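You operate a simulated robot arm through the tools that you are given. There is no shell and no other tool.

You are at the controls of a simulated robot arm. One attempt, no reset.

JOB
Open the vise, fit the blue cover from the drawer and grip the gold tube from the blue rack.
Fine: the cover goes on the bare jaw; shut the drawer; pointer at GOOD; no jaw marks on the tube; swivel and other tubes stay as they are.

The check looks at the end state, three seconds after you hand in, the way a careful person would. Anything else that was tipped, shoved, dropped, spilled or broken makes it a failure. Lids that push on must go on centred and level and be pressed home; caps that screw on are set level and turned clockwise until they are tight.

ROBOT AND FRAMES
A 7-joint arm with a two-finger gripper, fixed in place. Base frame: the origin is on the floor under the middle of its stand, x ahead of it, y to its left, z up. Readings come in m, rad, newtons and seconds.
With the tool pointing down near the work surface it reaches from about 0.36 to 0.78 m from the base axis. Its first joint turns from -2.496 to 2.496 rad. Payload 2.45 kg.
The TCP is the grasp point between the finger pads, 0.026 m short of the fingertips. In the tool frame z runs along the fingers and y along their closing line. The gripper opens to 0.096 m; its body begins 0.069 m behind the TCP.
Orientation is that of the tool frame in the base frame, as a unit quaternion [x, y, z, w]. With the fingers straight down and closing along the base's y, the tool's x points along the base's -x, its y along +y and its z along -z.

CONTROLS
- The arm moves only by the tool jog_arm. Its argument "targets" is a list of rows, each an object (a shift or turn left out is 0, a gripper value left out holds the last) with "delta_pos": the shift along the base's x, y, z in units of 20 mm (1.0 is 20 mm), a list of three; "rotation": the turn, a rotation vector about the base's x, y, z in units of 5 degrees (1.0 is 5 degrees), a list of three; "claw": the gripper command, from -1 (shut) to 1 (fully open), values between in proportion. In form: [{"delta_pos": [x, y, z], "rotation": [wx, wy, wz], "claw": claw}, ...]. A call has 1 to 20 rows; each row shifts and turns the commanded pose from where the row before left it. A call with a number of a shift or a turn outside -1 to 1 is refused whole. A row lasts 0.2 s, in which the tool goes at most 0.05 m and 0.15 rad; a call with a longer step from one row to the next is refused whole, and so is a gripper value outside its range. Where a pose cannot be reached the arm comes as near as it can. A force on the tool above 50 N (or 10 N above the force at the start of the call, whichever is more), or a blocked arm, ends the call early, and 0.2 s more pass. The fingers move at their own pace (about 0.05 m/s each) and stop on an object; they squeeze with about 41 N. The grip force told is the motor's: it shows also when the fingers shut on nothing. Time passes only in rows, and 0.2 s behind the last, so rows that do not move let the fingers close. The reply holds the time, the measured pose of the TCP, the force on the tool along the base axes, the opening and the grip force, in the units named above and with some noise, with the torque about the TCP (base axes, N m) and any sound that the robot's microphone picked up.
- Cameras (640 x 400 px; columns grow to the right, rows downward): "scene" is fixed at [0.0544, 0.6459, 1.6334]; the picture's right is [-0.48, -0.88, 0.00], its down [-0.56, 0.30, -0.77] and it looks along [0.68, -0.37, -0.63] (base axes); focal length 339 px, centre (320, 200). "wrist" rides on the gripper at [0.082, 0.003, -0.098] in the tool frame; the picture's right is [-0.04, 1.00, 0.00], its down [-0.73, -0.03, -0.68] and it looks along [-0.68, -0.03, 0.73] (tool axes); focal length 256 px, centre (320, 200). There is no depth. A picture from a camera that has moved, and an enlarged one, comes with that camera's place and axes in the base frame and with its lens. The place of the scene camera against the robot may be out by one fixed shift of up to 0.012 m in any direction.
- snapshot(camera): a new picture of that camera. The clock stands still meanwhile.
- lift_body(by): slides the trunk up (or, below 0, down) by that many m; the arm rides with it, the base frame stays. It gives what a move gives, with no picture.
- inspect(camera, box): a new picture of the part [left, top, right, bottom] of that camera's present view, enlarged. The clock stands still meanwhile.
- hand_in(): hands the job in; it is judged then, once.

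Places have to be worked out from the pictures, the camera data and where the tool is seen. Open the gripper and draw the arm clear of the work before you hand the job in, unless the task says otherwise.

The tools are called as name(argument=value, ...) on one line, values as JSON. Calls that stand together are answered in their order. jog_arm: Moves the arm, as the interface text tells. Its arguments: {"type":"object","properties":{"targets":{"type":"array"}},"required":["targets"]} The other tools are called the same way: lift_body (by) moves the trunk up or down; snapshot (camera) takes a picture; inspect (camera, box) takes an enlarged picture of a part of a camera's view; hand_in () hands the job in.

At the start:

```text
time_s: 0.0
eef_pos: [0.3857, 0.1241, 1.3555]
tool_rot: [0.0, 1.0, 0.0, 0.001]
force: [0.4, -0.1, -0.4]
torque: [-0.02, 0.03, 0.02]
grip_width: 0.0958
grip_force: 0.1
trunk travel left (down, up): [-0.627, 0.013]
```

scene: 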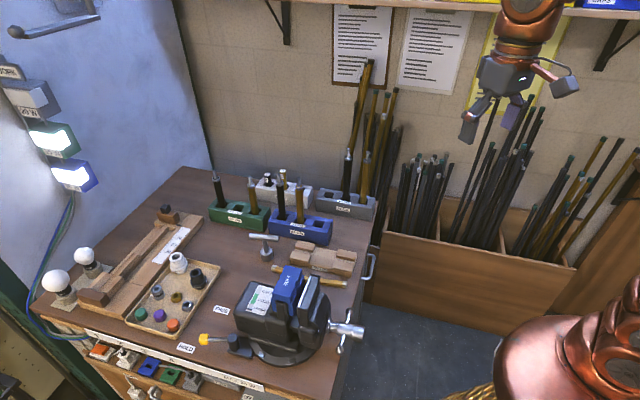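
wrist: 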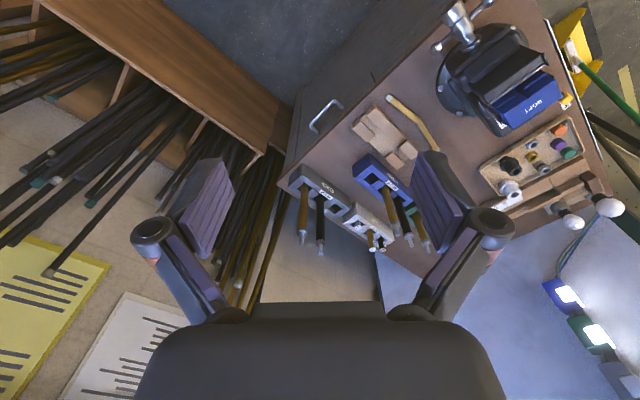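

I start by looking closely at the scene to find the vise, the drawer, the racks and the pointer.

inspect(camera="scene", box=[190, 220, 390, 380])

inspect(camera="scene", box=[190, 130, 390, 255])

inspect(camera="scene", box=[60, 275, 260, 400])

inspect(camera="scene", box=[0, 0, 200, 200])

inspect(camera="wrist", box=[400, 0, 640, 150])

```text
2.50 times, centred on (290, 300) of scene
camera zoom: at [0.0544, 0.6459, 1.6334], right [-0.48, -0.88, 0.0], down [-0.56, 0.3, -0.77], along [0.68, -0.37, -0.63], focal length 848 px, centre (395, -50)
```

zoom: 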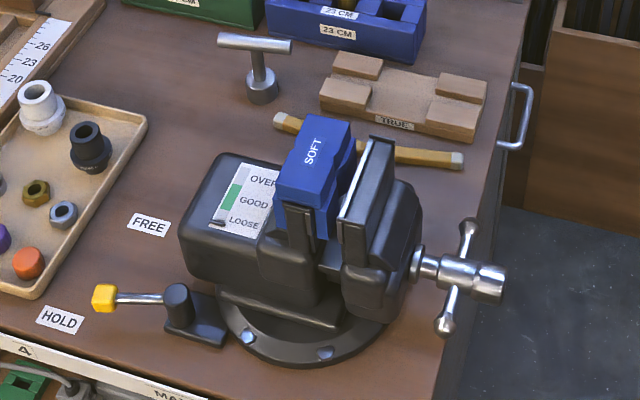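

```text
3.20 times, centred on (290, 192) of scene
camera zoom: at [0.0544, 0.6459, 1.6334], right [-0.48, -0.88, 0.0], down [-0.56, 0.3, -0.77], along [0.68, -0.37, -0.63], focal length 1085 px, centre (416, 224)
```

zoom: 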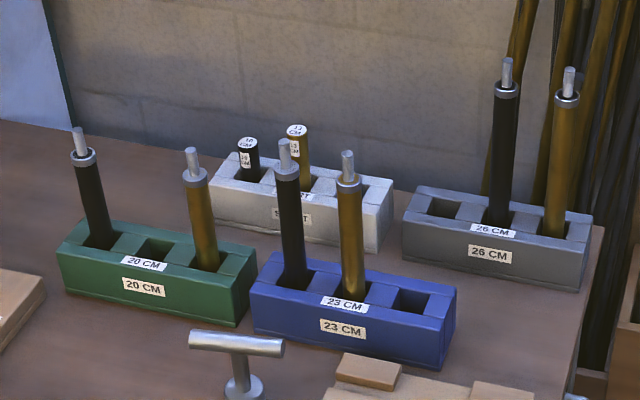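

```text
3.20 times, centred on (160, 338) of scene
camera zoom: at [0.0544, 0.6459, 1.6334], right [-0.48, -0.88, 0.0], down [-0.56, 0.3, -0.77], along [0.68, -0.37, -0.63], focal length 1085 px, centre (832, -240)
```

zoom: 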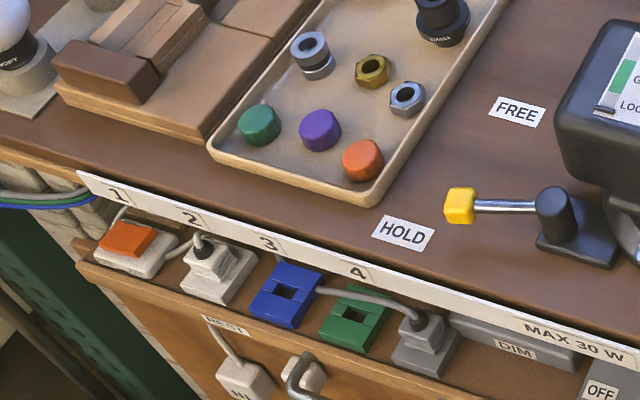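

```text
2.00 times, centred on (100, 100) of scene
camera zoom: at [0.0544, 0.6459, 1.6334], right [-0.48, -0.88, 0.0], down [-0.56, 0.3, -0.77], along [0.68, -0.37, -0.63], focal length 678 px, centre (760, 400)
```

zoom: 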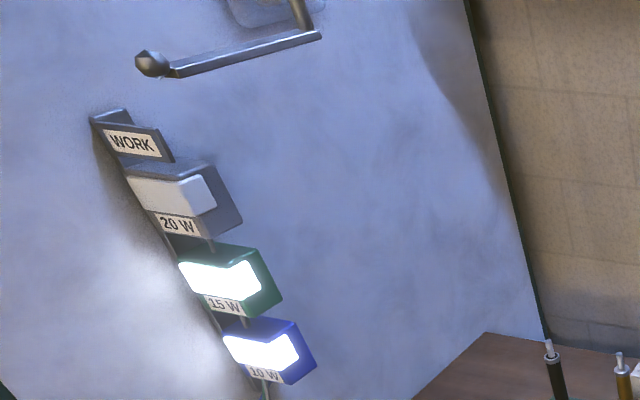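

```text
2.67 times, centred on (520, 75) of wrist
camera zoom: at [0.3029, 0.1279, 1.4523], right [0.04, 1.0, 0.0], down [0.73, -0.03, 0.68], along [0.68, -0.03, -0.73], focal length 683 px, centre (-213, 533)
```

zoom: 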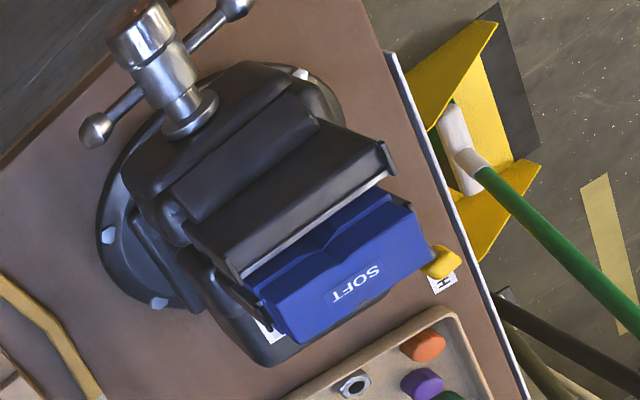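

The bench sits at about 45° to the left of the robot, with the vise screw and a drawer handle facing it. One jaw already wears a SOFT cover and the nearer one looks bare. I'll enlarge the wrist view of the racks, the drawer handle and the vise dial.

inspect(camera="wrist", box=[270, 90, 470, 260])

inspect(camera="scene", box=[220, 260, 300, 310])

inspect(camera="scene", box=[270, 260, 370, 370])

inspect(camera="scene", box=[340, 240, 400, 300])

```text
2.35 times, centred on (370, 175) of wrist
camera zoom: at [0.3029, 0.1279, 1.4523], right [0.04, 1.0, 0.0], down [0.73, -0.03, 0.68], along [0.68, -0.03, -0.73], focal length 602 px, centre (202, 259)
```

zoom: 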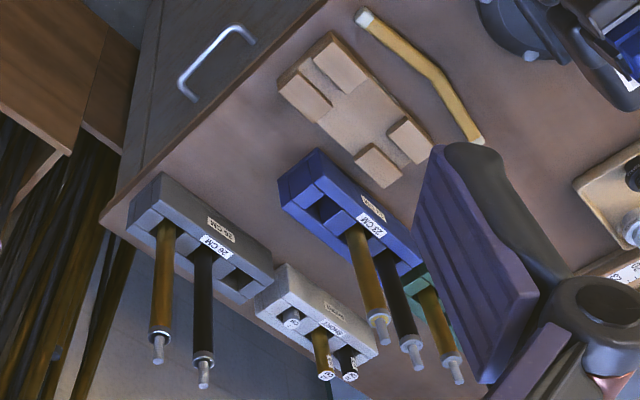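

```text
8.00 times, centred on (260, 285) of scene
camera zoom: at [0.0544, 0.6459, 1.6334], right [-0.48, -0.88, 0.0], down [-0.56, 0.3, -0.77], along [0.68, -0.37, -0.63], focal length 2712 px, centre (800, -480)
```

zoom: 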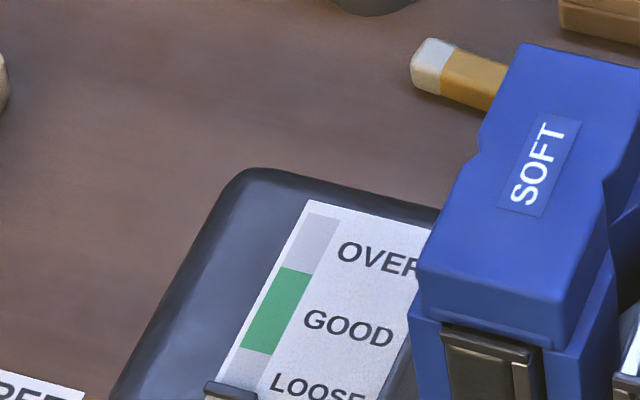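

```text
3.64 times, centred on (320, 315) of scene
camera zoom: at [0.0544, 0.6459, 1.6334], right [-0.48, -0.88, 0.0], down [-0.56, 0.3, -0.77], along [0.68, -0.37, -0.63], focal length 1233 px, centre (320, -218)
```

zoom: 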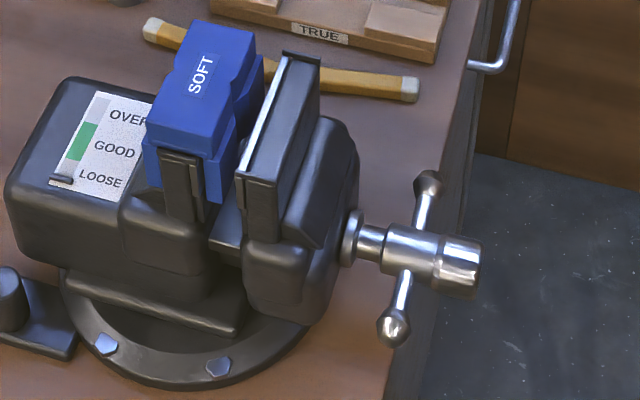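

```text
6.67 times, centred on (370, 270) of scene
camera zoom: at [0.0544, 0.6459, 1.6334], right [-0.48, -0.88, 0.0], down [-0.56, 0.3, -0.77], along [0.68, -0.37, -0.63], focal length 2260 px, centre (-13, -267)
```

zoom: 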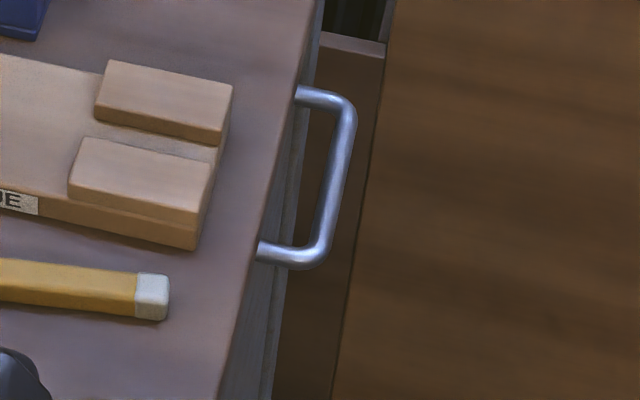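

The vise screw head works out at about (0.38, 0.365, 0.887), with its axis along the 45° direction, and the drawer handle at about (0.637, 0.127, 0.723). I'll turn the tool 45° to face the bench and move in front of the vise for a closer look.

jog_arm(targets=[{"delta_pos": [-0.33, 0.98, 0], "rotation": [0, 0, 1]}, {"delta_pos": [-0.33, 0.98, 0], "rotation": [0, 0, 1]}, {"delta_pos": [-0.33, 0.98, 0], "rotation": [0, 0, 1]}, {"delta_pos": [-0.33, 0.98, 0], "rotation": [0, 0, 1]}, {"delta_pos": [-0.33, 0.98, 0], "rotation": [0, 0, 1]}, {"delta_pos": [-0.33, 0.98, 0], "rotation": [0, 0, 1]}, {"delta_pos": [-0.33, 0.98, 0], "rotation": [0, 0, 1]}, {"delta_pos": [-0.33, 0.98, 0], "rotation": [0, 0, 1]}, {"delta_pos": [-0.33, 0.98, 0], "rotation": [0, 0, 1]}, {"delta_pos": [-0.33, 0.98, 0]}])

```text
time_s: 2.2
eef_pos: [0.3261, 0.3248, 1.3332]
tool_rot: [-0.383, 0.924, -0.001, 0.0]
force: [-0.3, -0.6, -0.2]
torque: [-0.01, -0.03, -0.02]
grip_width: 0.0958
grip_force: 0.1
out of reach, approached as far as the arm can: row 4, 8, 10
trunk travel left (down, up): [-0.627, 0.013]
```

The tool faces the bench now, so I'll take a wrist picture from here.

snapshot(camera="wrist")

inspect(camera="wrist", box=[220, 0, 420, 130])

```text
taken
camera wrist: at [0.2654, 0.2709, 1.431], right [-0.68, 0.73, 0.0], down [0.54, 0.5, 0.68], along [0.5, 0.46, -0.73], focal length 256 px, centre (320, 200)
```

wrist: 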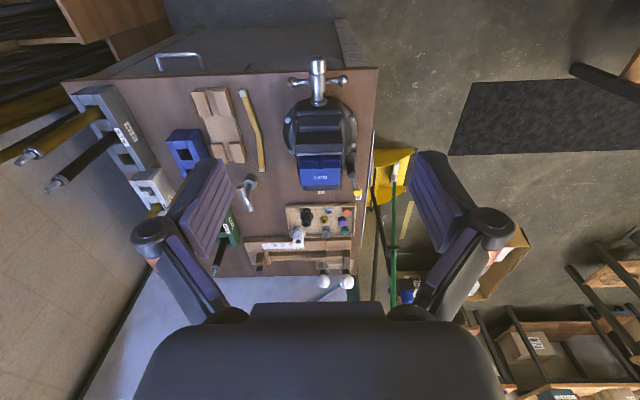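

```text
3.08 times, centred on (320, 65) of wrist
camera zoom: at [0.2654, 0.2709, 1.431], right [-0.68, 0.73, 0.0], down [0.54, 0.5, 0.68], along [0.5, 0.46, -0.73], focal length 788 px, centre (320, 615)
```

zoom: 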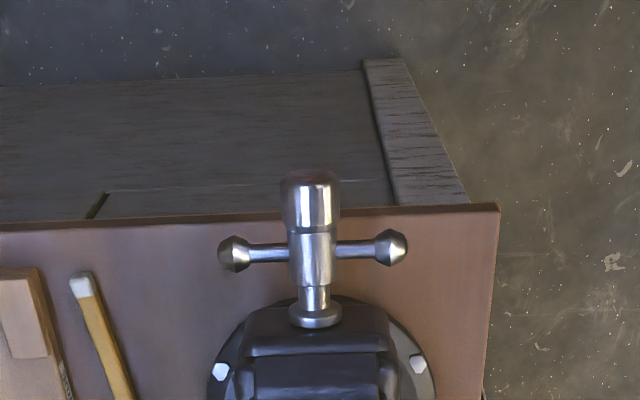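

The T-bar is nearly horizontal. Its ends are at about v = −0.062 and +0.043 (v runs along the bench), so the screw axis is at u≈0.56 (u runs away from the robot), v≈−0.01, z≈0.885. I'll lower the trunk 0.2 m to see the vise from closer.

lift_body(by=-0.2)

snapshot(camera="wrist")

inspect(camera="wrist", box=[220, 0, 440, 220])

```text
time_s: 4.4
eef_pos: [0.3268, 0.3246, 1.133]
tool_rot: [-0.383, 0.924, 0.0, 0.0]
force: [0.0, 1.0, -0.2]
torque: [0.0, 0.02, 0.01]
grip_width: 0.0961
grip_force: 0.1
trunk travel left (down, up): [-0.427, 0.213]
```

```text
taken
camera wrist: at [0.2654, 0.2708, 1.2312], right [-0.68, 0.73, 0.0], down [0.54, 0.5, 0.68], along [0.5, 0.46, -0.73], focal length 256 px, centre (320, 200)
```

wrist: 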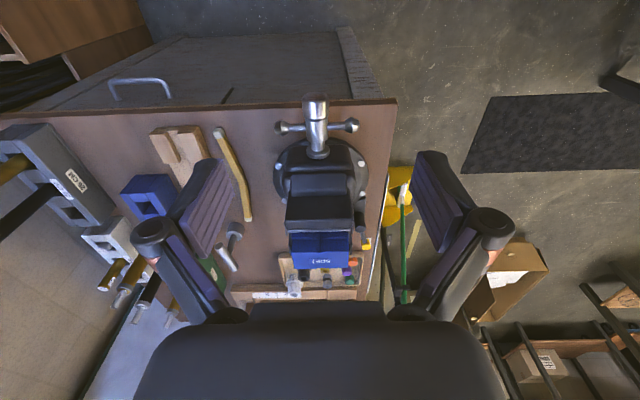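

```text
1.82 times, centred on (330, 110) of wrist
camera zoom: at [0.2654, 0.2708, 1.2312], right [-0.68, 0.73, 0.0], down [0.54, 0.5, 0.68], along [0.5, 0.46, -0.73], focal length 465 px, centre (302, 364)
```

zoom: 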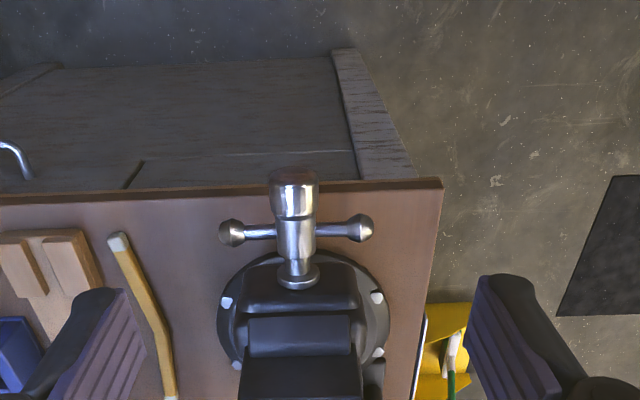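

The drawer front shows a gap line near the middle of the bench. I'll enlarge the handle area and the vise jaws.

inspect(camera="wrist", box=[60, 20, 300, 120])

inspect(camera="wrist", box=[260, 130, 400, 280])

```text
2.67 times, centred on (180, 70) of wrist
camera zoom: at [0.2654, 0.2708, 1.2312], right [-0.68, 0.73, 0.0], down [0.54, 0.5, 0.68], along [0.5, 0.46, -0.73], focal length 683 px, centre (693, 547)
```

zoom: 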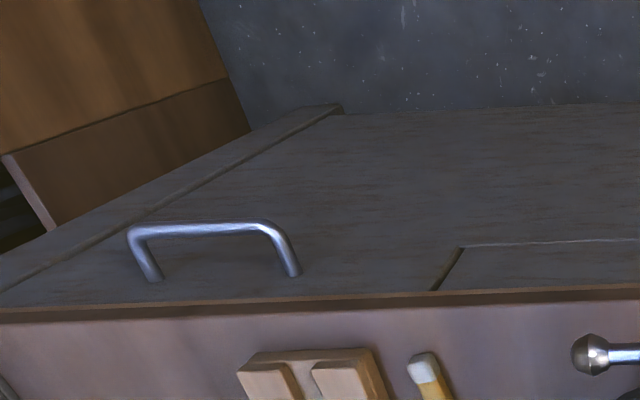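

```text
2.67 times, centred on (330, 205) of wrist
camera zoom: at [0.2654, 0.2708, 1.2312], right [-0.68, 0.73, 0.0], down [0.54, 0.5, 0.68], along [0.5, 0.46, -0.73], focal length 683 px, centre (293, 187)
```

zoom: 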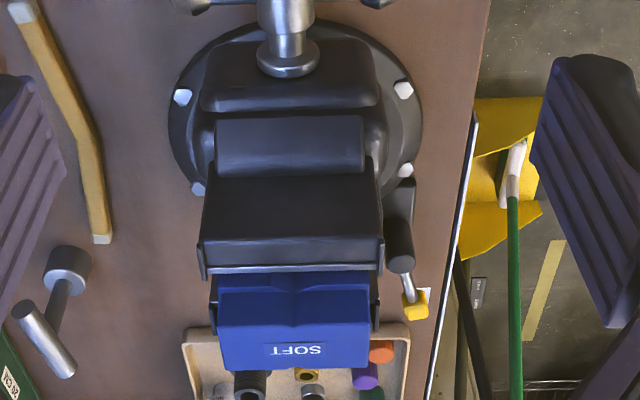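

I can see the vise clearly: the near jaw is bare and the far jaw has the SOFT cover. I'll pitch the tool to horizontal, pointing at the bench, while staying above the vise and moving forward slightly.

jog_arm(targets=[{"delta_pos": [0.1, 0.1, 0], "rotation": [0.7071, -0.7071, 0]}, {"delta_pos": [0.1, 0.1, 0], "rotation": [0.7071, -0.7071, 0]}, {"delta_pos": [0.1, 0.1, 0], "rotation": [0.7071, -0.7071, 0]}, {"delta_pos": [0.1, 0.1, 0], "rotation": [0.7071, -0.7071, 0]}, {"delta_pos": [0.1, 0.1, 0], "rotation": [0.7071, -0.7071, 0]}, {"delta_pos": [0.1, 0.1, 0], "rotation": [0.7071, -0.7071, 0]}, {"delta_pos": [0.1, 0.1, 0], "rotation": [0.7071, -0.7071, 0]}, {"delta_pos": [0.1, 0.1, 0], "rotation": [0.7071, -0.7071, 0]}, {"delta_pos": [0.1, 0.1, 0], "rotation": [0.7071, -0.7071, 0]}, {"delta_pos": [0.1, 0.1, 0], "rotation": [0.7071, -0.7071, 0]}, {"delta_pos": [0.1, 0.1, 0], "rotation": [0.7071, -0.7071, 0]}, {"delta_pos": [0.1, 0.1, 0], "rotation": [0.7071, -0.7071, 0]}, {"delta_pos": [0.1, 0.1, 0], "rotation": [0.7071, -0.7071, 0]}, {"delta_pos": [0.1, 0.1, 0], "rotation": [0.7071, -0.7071, 0]}, {"delta_pos": [0.1, 0.1, 0], "rotation": [0.7071, -0.7071, 0]}, {"delta_pos": [0.1, 0.1, 0], "rotation": [0.7071, -0.7071, 0]}, {"delta_pos": [0.1, 0.1, 0], "rotation": [0.7071, -0.7071, 0]}, {"delta_pos": [0.1, 0.1, 0], "rotation": [0.7071, -0.7071, 0]}])

```text
time_s: 8.2
eef_pos: [0.3816, 0.3806, 1.1646]
tool_rot: [-0.271, 0.652, 0.272, 0.654]
force: [0.1, -0.9, 1.0]
torque: [-0.04, 0.06, 0.02]
grip_width: 0.0959
grip_force: 0.0
out of reach, approached as far as the arm can: row 16, 17, 18
trunk travel left (down, up): [-0.427, 0.213]
```

The tool is horizontal now, though the arm stopped slightly higher than commanded, so the trunk should come down for work at screw height. I'll check the arm posture in the scene view.

snapshot(camera="scene")

snapshot(camera="wrist")

```text
taken
```

scene: 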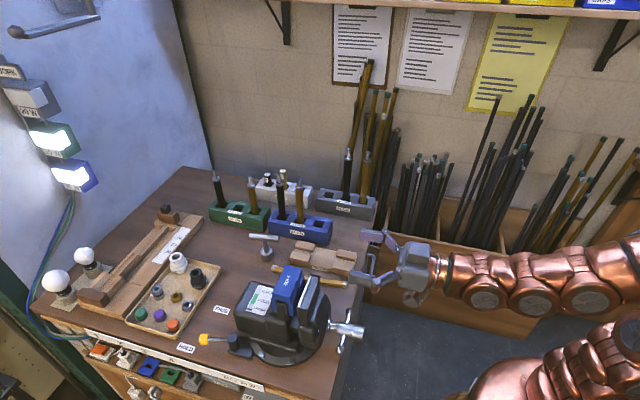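

```text
taken
camera wrist: at [0.3103, 0.3159, 1.0819], right [-0.71, 0.71, 0.04], down [-0.46, -0.5, 0.73], along [0.54, 0.5, 0.68], focal length 256 px, centre (320, 200)
```

wrist: 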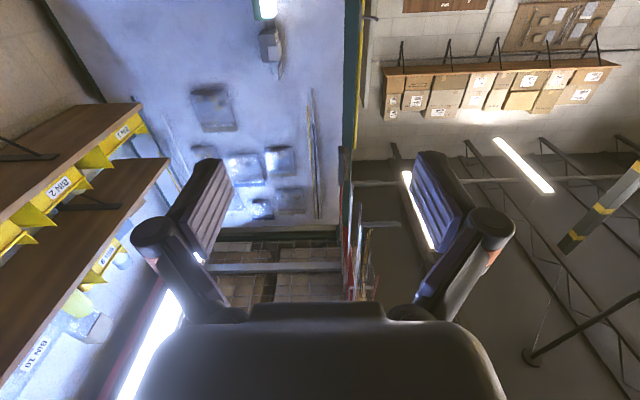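

The posture is fine and clear of the bench. I'll lower the trunk 0.1 m, then roll the tool so the fingers close vertically and back it off a little.

lift_body(by=-0.1)

jog_arm(targets=[{"delta_pos": [-0.2, -0.2, 0], "rotation": [0.7071, 0.7071, 0]}, {"delta_pos": [-0.2, -0.2, 0], "rotation": [0.7071, 0.7071, 0]}, {"delta_pos": [-0.2, -0.2, 0], "rotation": [0.7071, 0.7071, 0]}, {"delta_pos": [-0.2, -0.2, 0], "rotation": [0.7071, 0.7071, 0]}, {"delta_pos": [-0.2, -0.2, 0], "rotation": [0.7071, 0.7071, 0]}, {"delta_pos": [-0.2, -0.2, 0], "rotation": [0.7071, 0.7071, 0]}, {"delta_pos": [-0.2, -0.2, 0], "rotation": [0.7071, 0.7071, 0]}, {"delta_pos": [-0.2, -0.2, 0], "rotation": [0.7071, 0.7071, 0]}, {"delta_pos": [-0.2, -0.2, 0], "rotation": [0.7071, 0.7071, 0]}, {"rotation": [0.7071, 0.7071, 0]}, {"rotation": [0.7071, 0.7071, 0]}, {"rotation": [0.7071, 0.7071, 0]}, {"rotation": [0.7071, 0.7071, 0]}, {"rotation": [0.7071, 0.7071, 0]}, {"rotation": [0.7071, 0.7071, 0]}, {"rotation": [0.7071, 0.7071, 0]}, {"rotation": [0.7071, 0.7071, 0]}, {"rotation": [0.7071, 0.7071, 0]}])

```text
time_s: 9.5
eef_pos: [0.3828, 0.3817, 1.0639]
tool_rot: [-0.27, 0.653, 0.27, 0.654]
force: [-1.1, -0.2, -0.3]
torque: [0.01, 0.04, -0.02]
grip_width: 0.096
grip_force: 0.0
trunk travel left (down, up): [-0.327, 0.313]
```

```text
time_s: 13.3
eef_pos: [0.375, 0.3631, 1.0801]
tool_rot: [0.272, 0.653, 0.653, 0.271]
force: [-0.8, 0.1, 0.0]
torque: [-0.02, 0.01, 0.04]
grip_width: 0.0962
grip_force: 0.1
out of reach, approached as far as the arm can: row 1, 2, 3, 4, 6, 7, 8, 9
trunk travel left (down, up): [-0.327, 0.313]
```

The arm can't retract further at this height because the elbow is folded. A lower trunk with a higher arm posture will give more room, so I'll raise the TCP 0.2 m while backing off.

jog_arm(targets=[{"delta_pos": [0, 0, 1]}, {"delta_pos": [0, 0, 1]}, {"delta_pos": [-0.2, -0.2, 1]}, {"delta_pos": [-0.3, -0.3, 1]}, {"delta_pos": [-0.4, -0.4, 1]}, {"delta_pos": [-0.4, -0.4, 1]}, {"delta_pos": [-0.4, -0.4, 1]}, {"delta_pos": [-0.4, -0.4, 1]}, {"delta_pos": [-0.4, -0.4, 1]}, {"delta_pos": [-0.4, -0.4, 1]}])

```text
time_s: 15.7
eef_pos: [0.3041, 0.3353, 1.2729]
tool_rot: [0.257, 0.67, 0.665, 0.208]
force: [-1.2, -0.2, -0.4]
torque: [0.01, 0.02, -0.02]
grip_width: 0.0959
grip_force: 0.0
trunk travel left (down, up): [-0.327, 0.313]
stopped in row 10: the arm was blocked; the commanded pose is now the measured one
```

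The arm was blocked on the last row and its orientation shifted slightly, so I'll look before moving again.

snapshot(camera="scene")

snapshot(camera="wrist")

```text
taken
```

scene: 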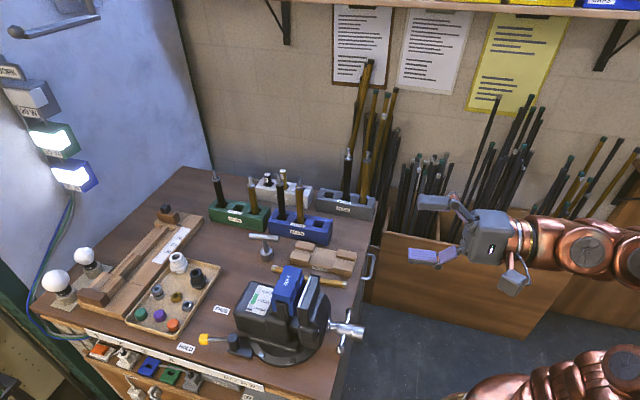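

```text
taken
camera wrist: at [0.1788, 0.31, 1.2827], right [0.1, -0.04, 0.99], down [0.15, -0.99, -0.06], along [0.98, 0.16, -0.09], focal length 256 px, centre (320, 200)
```

wrist: 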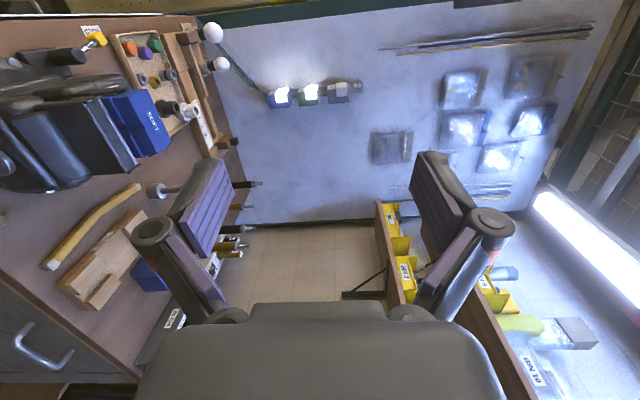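

The arm is just folded close to its body and nothing is touching. I'll lower the trunk 0.3 m, which puts the TCP at about z=0.97 and in front of the vise screw head.

lift_body(by=-0.3)

jog_arm(targets=[{"delta_pos": [0.3, 0.1, 0], "rotation": [-0.06, -0.19, -0.33], "claw": -1}, {"delta_pos": [0.3, 0.1, 0], "rotation": [-0.06, -0.19, -0.33], "claw": -1}, {"delta_pos": [0.3, 0.1, 0], "rotation": [-0.06, -0.19, -0.33], "claw": -1}, {"delta_pos": [0.3, 0.0, 0], "rotation": [-0.06, -0.19, -0.33], "claw": -1}, {"claw": -1}, {"claw": -1}])

snapshot(camera="scene")

snapshot(camera="wrist")

```text
time_s: 18.7
eef_pos: [0.3337, 0.3557, 0.9417]
tool_rot: [0.272, 0.689, 0.644, 0.191]
force: [0.5, 1.0, 0.5]
torque: [0.02, 0.02, -0.01]
grip_width: 0.0959
grip_force: 0.1
trunk travel left (down, up): [-0.027, 0.613]
```

```text
time_s: 20.3
eef_pos: [0.3435, 0.3489, 0.958]
tool_rot: [0.298, 0.654, 0.671, 0.184]
force: [-0.1, 0.2, 0.5]
torque: [0.01, -0.01, 0.01]
grip_width: 0.0
grip_force: 28.3
trunk travel left (down, up): [-0.027, 0.613]
stopped in row 6: the arm was blocked; the commanded pose is now the measured one
```

```text
taken
```

scene: 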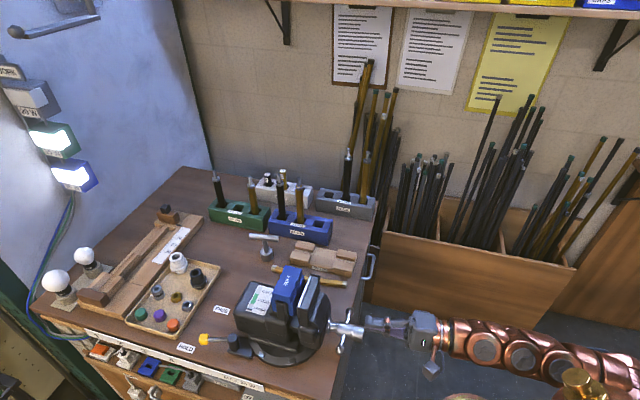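

```text
taken
camera wrist: at [0.2171, 0.3271, 0.9765], right [0.17, -0.1, 0.98], down [0.11, -0.99, -0.12], along [0.98, 0.13, -0.16], focal length 256 px, centre (320, 200)
```

wrist: 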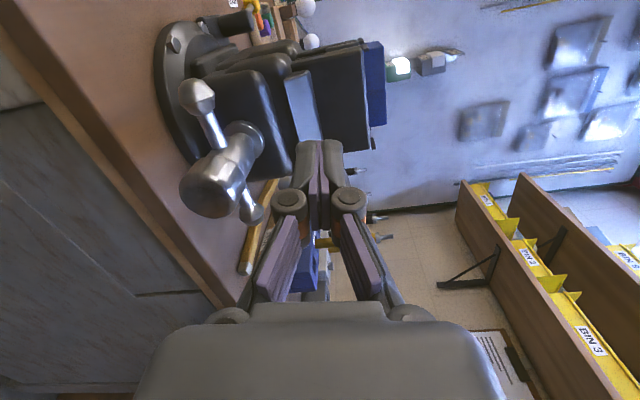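

The closed fingers sit just in front of the screw head, but the arm's posture is near a limit and the tool is tilted about 10°. I'll move forward and sideways to lie above the screw axis while straightening the tool, and see whether that frees it.

jog_arm(targets=[{"delta_pos": [0.45, 0.2, 0.2], "rotation": [-0.16, -0.27, -0.17]}, {"delta_pos": [0.45, 0.2, 0], "rotation": [-0.16, -0.27, -0.17]}, {"delta_pos": [0.35, 0.1, 0], "rotation": [-0.16, -0.27, -0.17]}, {"delta_pos": [0.2, 0.1, 0], "rotation": [-0.16, -0.27, -0.17]}, {"delta_pos": [0, 0, 0], "rotation": [-0.16, -0.27, -0.17]}, {"delta_pos": [0, 0, 0], "rotation": [-0.16, -0.27, -0.17]}])

```text
time_s: 21.7
eef_pos: [0.3657, 0.3566, 0.9701]
tool_rot: [0.267, 0.649, 0.655, 0.279]
force: [1.1, -0.1, 0.5]
torque: [-0.02, 0.01, -0.03]
grip_width: 0.0
grip_force: 28.2
trunk travel left (down, up): [-0.027, 0.613]
```

The pose is clean again: u≈0.511, v≈−0.006, z≈0.97, tool level. I'll check the screw head in the wrist camera to refine its axis.

snapshot(camera="wrist")

inspect(camera="wrist", box=[120, 60, 360, 240])

inspect(camera="scene", box=[290, 280, 450, 380])

```text
taken
camera wrist: at [0.2372, 0.3474, 0.9701], right [0.01, -0.03, 1.0], down [0.03, -1.0, -0.03], along [1.0, 0.03, -0.01], focal length 256 px, centre (320, 200)
```

wrist: 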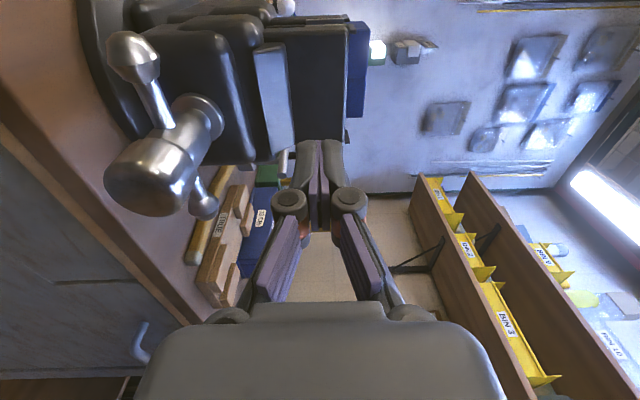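

```text
2.22 times, centred on (240, 150) of wrist
camera zoom: at [0.2372, 0.3474, 0.9701], right [0.01, -0.03, 1.0], down [0.03, -1.0, -0.03], along [1.0, 0.03, -0.01], focal length 569 px, centre (498, 311)
```

zoom: 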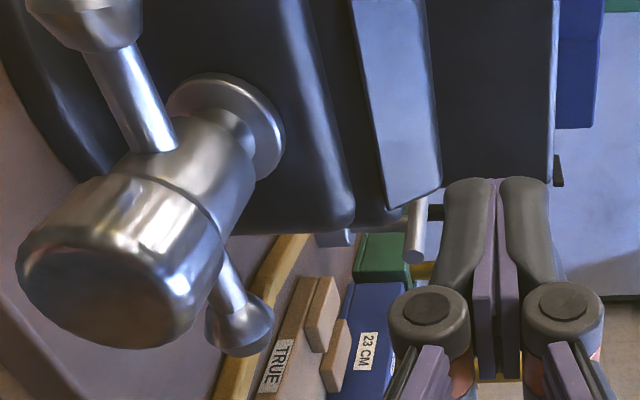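

```text
4.00 times, centred on (370, 330) of scene
camera zoom: at [0.0544, 0.6459, 1.6334], right [-0.48, -0.88, 0.0], down [-0.56, 0.3, -0.77], along [0.68, -0.37, -0.63], focal length 1356 px, centre (120, -320)
```

zoom: 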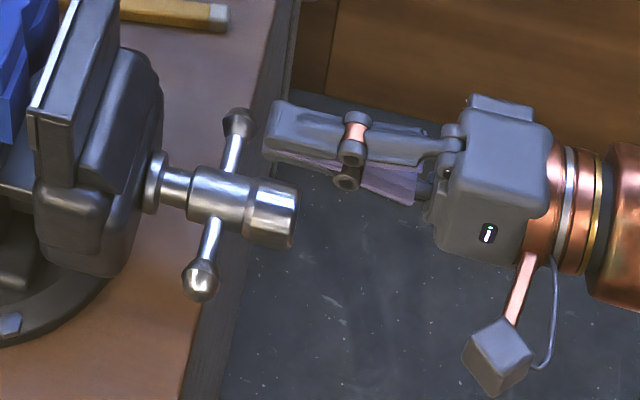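

From the wrist views the screw axis is at v≈−0.010, z≈0.873, with the T-bar at u≈0.562 and the head tip at u≈0.527. I'll slide the closed fingers in over the head, past the bar plane. From there I can crank the bar by moving in a circle.

jog_arm(targets=[{"delta_pos": [0.064, -0.064, -0.85]}, {"delta_pos": [0.064, -0.064, -0.85]}, {"delta_pos": [0.4, 0.4, 0]}, {"delta_pos": [0.4, 0.4, 0]}, {"delta_pos": [0.38, 0.38, -0.2]}, {}])

snapshot(camera="wrist")

inspect(camera="scene", box=[290, 280, 450, 380])

```text
time_s: 23.1
eef_pos: [0.3889, 0.379, 0.9311]
tool_rot: [0.266, 0.649, 0.656, 0.281]
force: [-0.1, 0.3, 0.5]
torque: [0.02, 0.02, 0.0]
grip_width: 0.0
grip_force: 28.4
trunk travel left (down, up): [-0.027, 0.613]
```

```text
taken
camera wrist: at [0.2606, 0.37, 0.9308], right [0.0, -0.03, 1.0], down [0.03, -1.0, -0.03], along [1.0, 0.03, 0.0], focal length 256 px, centre (320, 200)
```

wrist: 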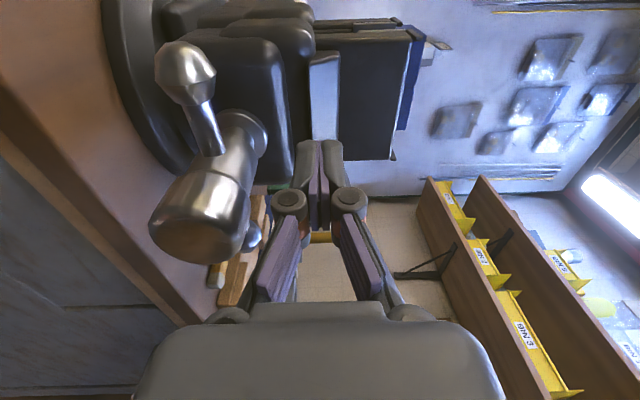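

```text
4.00 times, centred on (370, 330) of scene
camera zoom: at [0.0544, 0.6459, 1.6334], right [-0.48, -0.88, 0.0], down [-0.56, 0.3, -0.77], along [0.68, -0.37, -0.63], focal length 1356 px, centre (120, -320)
```

zoom: 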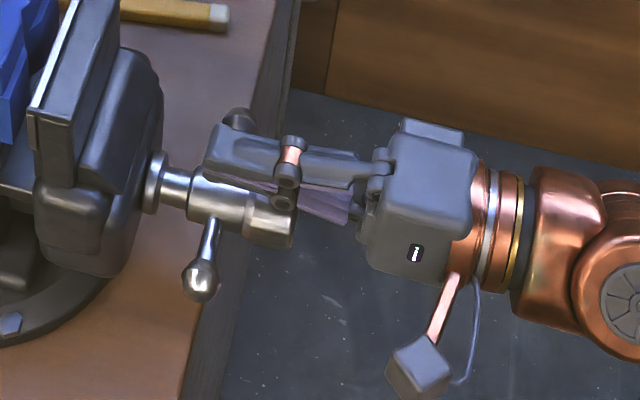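

The fingers lie above the head with their tips just past the bar plane. I'll start the counter-clockwise (opening) crank with a quarter turn and more down the left side, watching the force.

jog_arm(targets=[{"delta_pos": [-0.283, 0.283, -0.6]}, {"delta_pos": [-0.354, 0.354, -0.485]}, {"delta_pos": [-0.308, 0.308, -0.335]}, {"delta_pos": [-0.237, 0.237, -0.435]}, {"delta_pos": [-0.149, 0.149, -0.505]}, {"delta_pos": [-0.05, 0.05, -0.545]}, {"delta_pos": [0.05, -0.05, -0.545]}, {"delta_pos": [0.149, -0.149, -0.505]}])

snapshot(camera="wrist")

inspect(camera="scene", box=[230, 250, 400, 370])

```text
time_s: 24.9
eef_pos: [0.3657, 0.4044, 0.8542]
tool_rot: [0.266, 0.648, 0.656, 0.281]
force: [-0.9, -1.4, 2.9]
torque: [-0.03, -0.04, -0.01]
grip_width: 0.0
grip_force: 28.5
trunk travel left (down, up): [-0.027, 0.613]
```

```text
taken
camera wrist: at [0.2362, 0.3945, 0.8533], right [0.0, -0.03, 1.0], down [0.03, -1.0, -0.03], along [1.0, 0.03, 0.0], focal length 256 px, centre (320, 200)
```

wrist: 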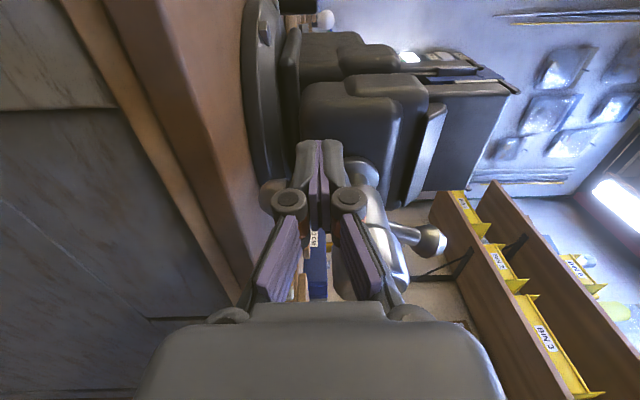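

```text
3.33 times, centred on (315, 310) of scene
camera zoom: at [0.0544, 0.6459, 1.6334], right [-0.48, -0.88, 0.0], down [-0.56, 0.3, -0.77], along [0.68, -0.37, -0.63], focal length 1130 px, centre (337, -167)
```

zoom: 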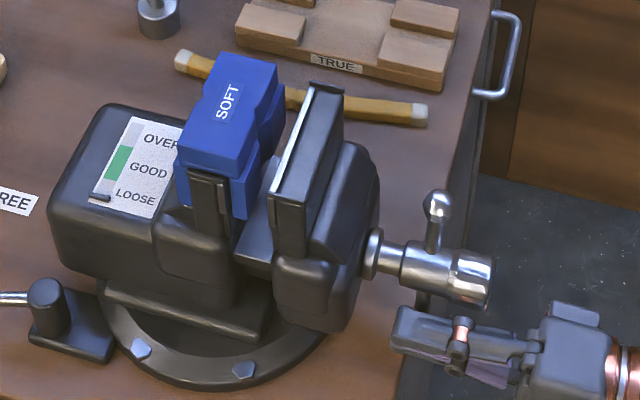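

Cranking works: the bar swung about 120° with only a few newtons. I'll do one full turn, then measure how far the jaw moves.

jog_arm(targets=[{"delta_pos": [0.37, -0.37, -0.735]}, {"delta_pos": [0.592, -0.592, -0.373]}, {"delta_pos": [0.648, -0.648, 0]}, {"delta_pos": [0.592, -0.592, 0.373]}, {"delta_pos": [0.434, -0.434, 0.681]}, {"delta_pos": [0.2, -0.2, 0.872]}, {"delta_pos": [-0.068, 0.068, 0.912]}, {"delta_pos": [-0.324, 0.324, 0.794]}, {"delta_pos": [-0.525, 0.525, 0.539]}, {"delta_pos": [-0.634, 0.634, 0.191]}, {"delta_pos": [-0.634, 0.634, -0.191]}, {"delta_pos": [-0.525, 0.525, -0.539]}, {"delta_pos": [-0.324, 0.324, -0.794]}, {"delta_pos": [-0.068, 0.068, -0.912]}, {"delta_pos": [0.2, -0.2, -0.872]}])

inspect(camera="scene", box=[230, 250, 400, 370])

```text
time_s: 28.1
eef_pos: [0.3628, 0.4029, 0.8504]
tool_rot: [0.266, 0.65, 0.655, 0.28]
force: [-4.7, -3.5, 3.1]
torque: [0.07, 0.02, 0.09]
grip_width: 0.0
grip_force: 28.6
trunk travel left (down, up): [-0.027, 0.613]
```

```text
3.33 times, centred on (315, 310) of scene
camera zoom: at [0.0544, 0.6459, 1.6334], right [-0.48, -0.88, 0.0], down [-0.56, 0.3, -0.77], along [0.68, -0.37, -0.63], focal length 1130 px, centre (337, -167)
```

zoom: 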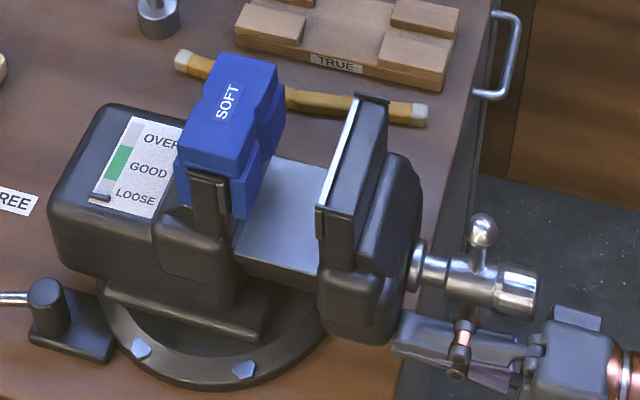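

One turn moved the jaw about 45 mm, so the gap is now roughly 65 mm, which looks enough. I'll leave the bar by moving left, clear of the head, then up.

jog_arm(targets=[{"delta_pos": [-0.55, 0.45, 0]}, {"delta_pos": [-0.75, 0.66, 0]}, {"delta_pos": [-0.75, 0.66, 0]}, {"delta_pos": [-0.75, 0.66, 0]}, {"delta_pos": [0, 0, 1]}, {"delta_pos": [0, 0, 1]}, {"delta_pos": [0, 0, 1]}, {"delta_pos": [0, 0, 1]}, {"delta_pos": [0, 0, 1]}, {"delta_pos": [0, 0, 1]}, {"delta_pos": [0, 0, 1]}, {"delta_pos": [0, 0, 1]}])

snapshot(camera="wrist")

inspect(camera="scene", box=[230, 250, 400, 370])

```text
time_s: 29.9
eef_pos: [0.318, 0.4348, 0.9558]
tool_rot: [0.349, 0.612, 0.706, 0.07]
force: [0.3, 0.8, 0.3]
torque: [-0.02, 0.0, 0.0]
grip_width: 0.0
grip_force: 28.5
trunk travel left (down, up): [-0.027, 0.613]
stopped in row 9: the arm was blocked; the commanded pose is now the measured one
```

```text
taken
camera wrist: at [0.2001, 0.3986, 0.9904], right [0.36, -0.26, 0.9], down [0.15, -0.93, -0.33], along [0.92, 0.25, -0.29], focal length 256 px, centre (320, 200)
```

wrist: 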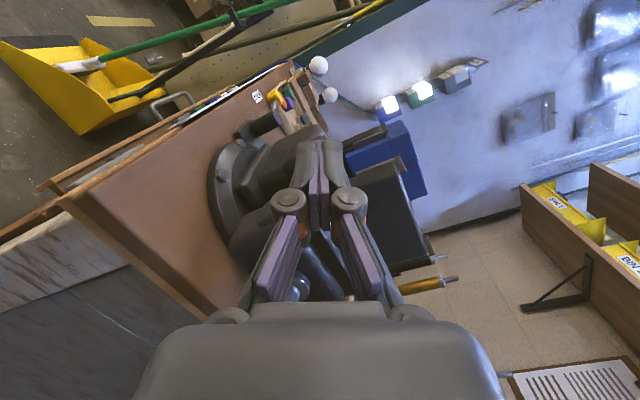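

```text
3.33 times, centred on (315, 310) of scene
camera zoom: at [0.0544, 0.6459, 1.6334], right [-0.48, -0.88, 0.0], down [-0.56, 0.3, -0.77], along [0.68, -0.37, -0.63], focal length 1130 px, centre (337, -167)
```

zoom: 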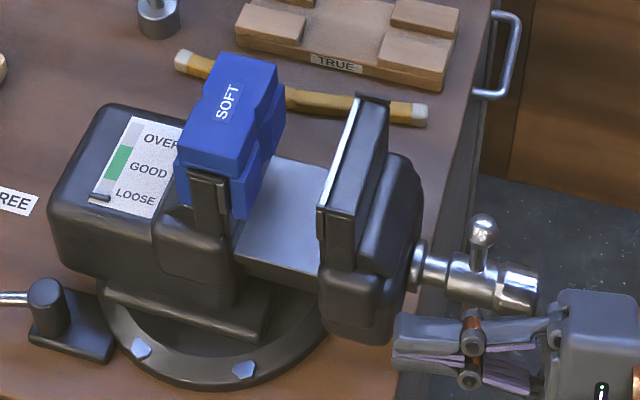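

The wrist hit a posture limit because the trunk is low for this height, and nothing was touched. The jaws are now well open. I'll raise the trunk a little to clear the screw and cross over to the drawer side.

lift_body(by=0.15)

snapshot(camera="scene")

```text
time_s: 31.7
eef_pos: [0.3052, 0.4348, 1.1182]
tool_rot: [0.339, 0.609, 0.712, 0.079]
force: [-0.7, 0.0, -0.2]
torque: [0.0, 0.0, -0.01]
grip_width: 0.0
grip_force: 28.6
trunk travel left (down, up): [-0.177, 0.463]
```

```text
taken
```

scene: 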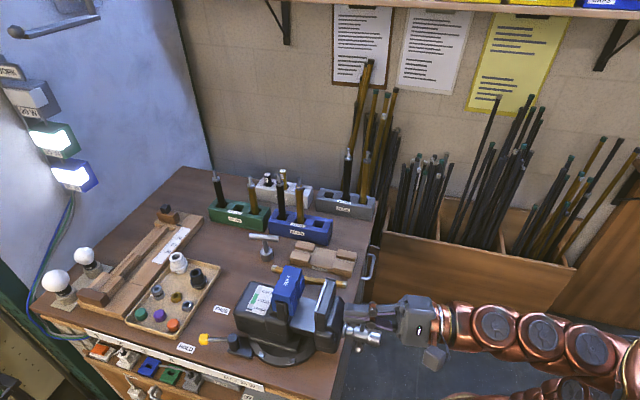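

The TCP is at z≈1.12, above the screw. I'll cross toward the drawer side (−v), straightening the tool and coming down slightly while staying above the T-bar.

jog_arm(targets=[{"delta_pos": [0.68, -0.73, -0.5], "rotation": [-0.398, -0.41, -0.244]}, {"delta_pos": [0.68, -0.73, -0.5], "rotation": [-0.398, -0.41, -0.244]}, {"delta_pos": [0.68, -0.73, -0.5], "rotation": [-0.398, -0.41, -0.244]}, {"delta_pos": [0.68, -0.73, -0.5], "rotation": [-0.398, -0.41, -0.244]}, {"delta_pos": [0.7, -0.71, -0.5], "rotation": [-0.398, -0.41, -0.244]}, {"delta_pos": [0.7, -0.71, -0.5], "rotation": [-0.398, -0.41, -0.244]}, {"delta_pos": [0.7, -0.71, -0.5], "rotation": [-0.398, -0.41, -0.244]}, {"delta_pos": [0.7, -0.71, -0.5], "rotation": [-0.398, -0.41, -0.244]}, {"delta_pos": [0.7, -0.71, 0]}, {"delta_pos": [0.7, -0.71, 0]}, {"delta_pos": [0.7, -0.71, 0]}, {"delta_pos": [0.7, -0.71, 0]}, {"delta_pos": [0.7, -0.71, 0]}, {"delta_pos": [0.7, -0.71, 0]}, {"delta_pos": [0.7, -0.71, 0]}, {"delta_pos": [0.7, -0.71, 0]}, {"delta_pos": [0.7, -0.71, 0]}])

snapshot(camera="wrist")

```text
time_s: 35.3
eef_pos: [0.5435, 0.1905, 1.0384]
tool_rot: [0.274, 0.653, 0.652, 0.269]
force: [-0.1, -0.4, -0.1]
torque: [-0.02, 0.0, 0.02]
grip_width: 0.0
grip_force: 28.7
trunk travel left (down, up): [-0.177, 0.463]
```

```text
taken
camera wrist: at [0.4158, 0.1809, 1.04], right [0.03, -0.03, 1.0], down [0.03, -1.0, -0.03], along [1.0, 0.04, -0.03], focal length 256 px, centre (320, 200)
```

wrist: 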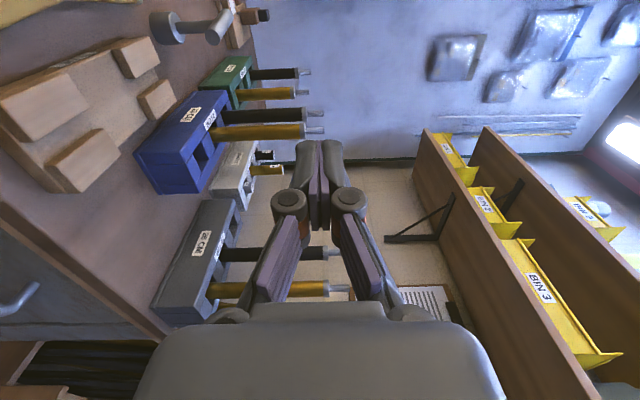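

I'm now at u=0.519, v=−0.25, z=1.04 with the tool level. Next I'll line up with the drawer handle at v≈−0.364, open the fingers partway, and lower the trunk.

jog_arm(targets=[{"delta_pos": [0.46, -0.884, 0], "claw": 0}, {"delta_pos": [0.46, -0.884, 0], "claw": 0}, {"delta_pos": [0.46, -0.884, 0], "claw": 0}, {"delta_pos": [0.46, -0.884, 0], "claw": 0}, {"delta_pos": [0.46, -0.884, 0], "claw": 0}, {"delta_pos": [0.46, -0.884, 0], "claw": 0}])

lift_body(by=-0.17)

snapshot(camera="wrist")

```text
time_s: 36.7
eef_pos: [0.6019, 0.0835, 1.0363]
tool_rot: [0.275, 0.653, 0.652, 0.269]
force: [-0.8, 0.7, -0.4]
torque: [-0.04, 0.0, -0.01]
grip_width: 0.0481
grip_force: 0.0
trunk travel left (down, up): [-0.177, 0.463]
```

```text
time_s: 38.6
eef_pos: [0.6006, 0.0849, 0.8657]
tool_rot: [0.274, 0.653, 0.652, 0.269]
force: [1.1, 0.2, 0.2]
torque: [-0.01, 0.02, -0.02]
grip_width: 0.048
grip_force: 0.0
trunk travel left (down, up): [-0.007, 0.633]
```

```text
taken
camera wrist: at [0.472, 0.0749, 0.8693], right [0.03, -0.03, 1.0], down [0.04, -1.0, -0.03], along [1.0, 0.04, -0.03], focal length 256 px, centre (320, 200)
```

wrist: 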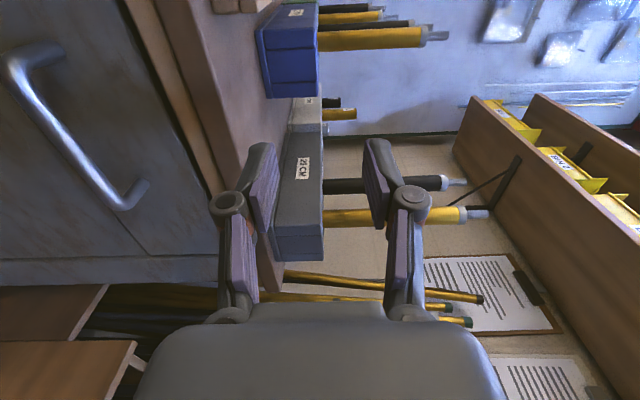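

The handle in this view fits a bar at u≈0.538, z≈0.70, spanning v from −0.31 to −0.41. I'll lower to that height with the fingers half open.

jog_arm(targets=[{"delta_pos": [0, 0, -0.92], "claw": 0}, {"delta_pos": [0, 0, -0.92]}, {"delta_pos": [0, 0, -0.92]}, {"delta_pos": [0, 0, -0.92]}, {"delta_pos": [0, 0, -0.92]}, {"delta_pos": [0, 0, -0.92]}, {"delta_pos": [0, 0, -0.92]}, {"delta_pos": [0, 0, -0.92]}, {"delta_pos": [0, 0, -0.92]}])

snapshot(camera="wrist")

inspect(camera="scene", box=[330, 220, 470, 320])

```text
time_s: 40.6
eef_pos: [0.6011, 0.0856, 0.6993]
tool_rot: [0.273, 0.653, 0.654, 0.269]
force: [-0.8, 0.4, 1.1]
torque: [0.02, 0.04, 0.0]
grip_width: 0.0481
grip_force: 0.0
trunk travel left (down, up): [-0.007, 0.633]
```

```text
taken
camera wrist: at [0.473, 0.0746, 0.703], right [0.03, -0.03, 1.0], down [0.04, -1.0, -0.03], along [1.0, 0.04, -0.03], focal length 256 px, centre (320, 200)
```

wrist: 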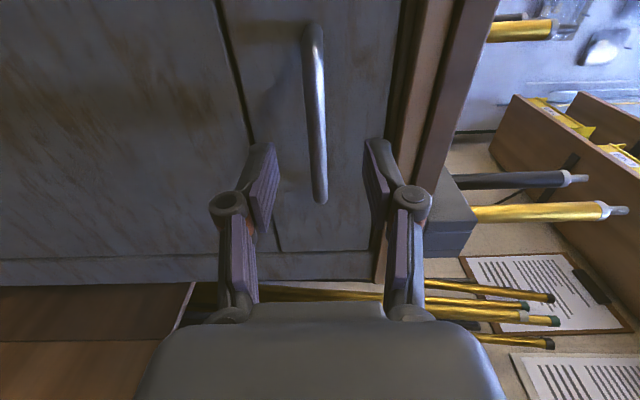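

```text
4.00 times, centred on (400, 270) of scene
camera zoom: at [0.0544, 0.6459, 1.6334], right [-0.48, -0.88, 0.0], down [-0.56, 0.3, -0.77], along [0.68, -0.37, -0.63], focal length 1356 px, centre (0, -80)
```

zoom: 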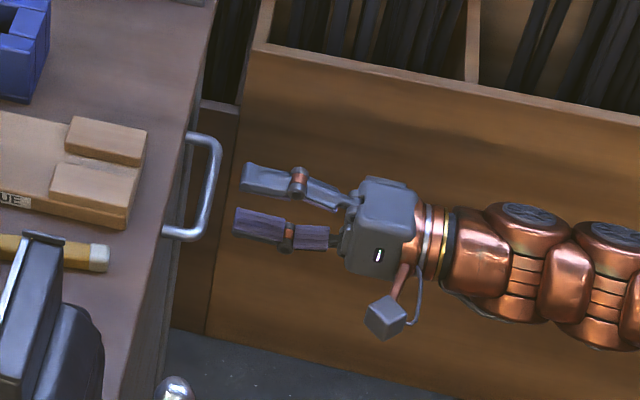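

The handle bar is centred between the open fingers at z≈0.70. I'll advance about 47 mm so the pads straddle the bar, then close on it.

jog_arm(targets=[{"delta_pos": [0.42, 0.42, 0]}, {"delta_pos": [0.42, 0.42, 0]}, {"delta_pos": [0.42, 0.42, 0]}, {"delta_pos": [0.4, 0.4, 0]}, {}, {"claw": -1}, {"claw": -1}, {"claw": -1}, {"claw": -1}, {"claw": -1}])

snapshot(camera="wrist")

```text
time_s: 42.7
eef_pos: [0.6345, 0.1198, 0.6972]
tool_rot: [0.276, 0.656, 0.649, 0.268]
force: [-11.0, -5.6, -18.4]
torque: [-0.25, -0.11, -0.11]
grip_width: 0.0108
grip_force: 37.6
trunk travel left (down, up): [-0.007, 0.633]
stopped in row 10: the force on the tool passed its limit at 52 N (the readings are from after the stop); the commanded pose is now the measured one
```

```text
taken
camera wrist: at [0.5065, 0.1089, 0.7017], right [0.04, -0.02, 1.0], down [0.04, -1.0, -0.03], along [1.0, 0.04, -0.04], focal length 256 px, centre (320, 200)
```

wrist: 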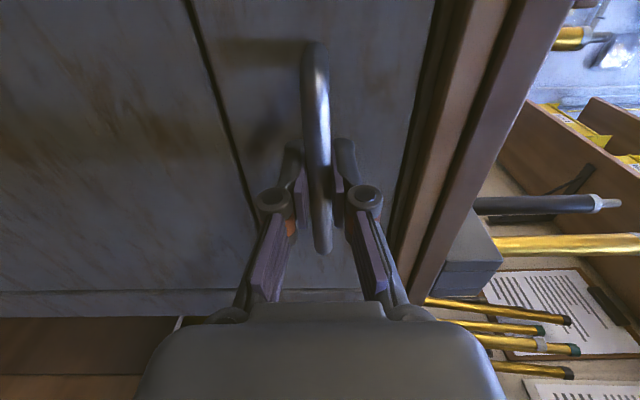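

The handle is gripped (10.8 mm bar). I'll pull the drawer out gently along −u.

jog_arm(targets=[{"delta_pos": [-0.2, -0.2, 0.0]}, {"delta_pos": [-0.35, -0.35, 0]}, {"delta_pos": [-0.35, -0.35, 0]}, {"delta_pos": [-0.35, -0.35, 0]}, {"delta_pos": [-0.35, -0.35, 0]}, {"delta_pos": [-0.35, -0.35, 0]}])

snapshot(camera="scene")

```text
time_s: 44.1
eef_pos: [0.5962, 0.0802, 0.6983]
tool_rot: [0.274, 0.656, 0.651, 0.268]
force: [0.6, 0.0, -19.7]
torque: [-0.3, -0.2, -0.78]
grip_width: 0.0106
grip_force: 38.2
trunk travel left (down, up): [-0.007, 0.633]
```

```text
taken
```

scene: 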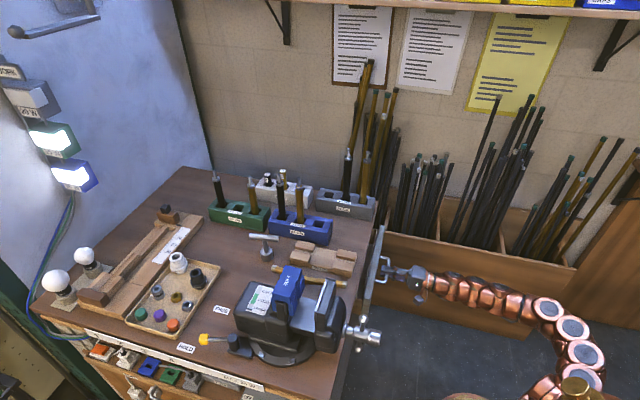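

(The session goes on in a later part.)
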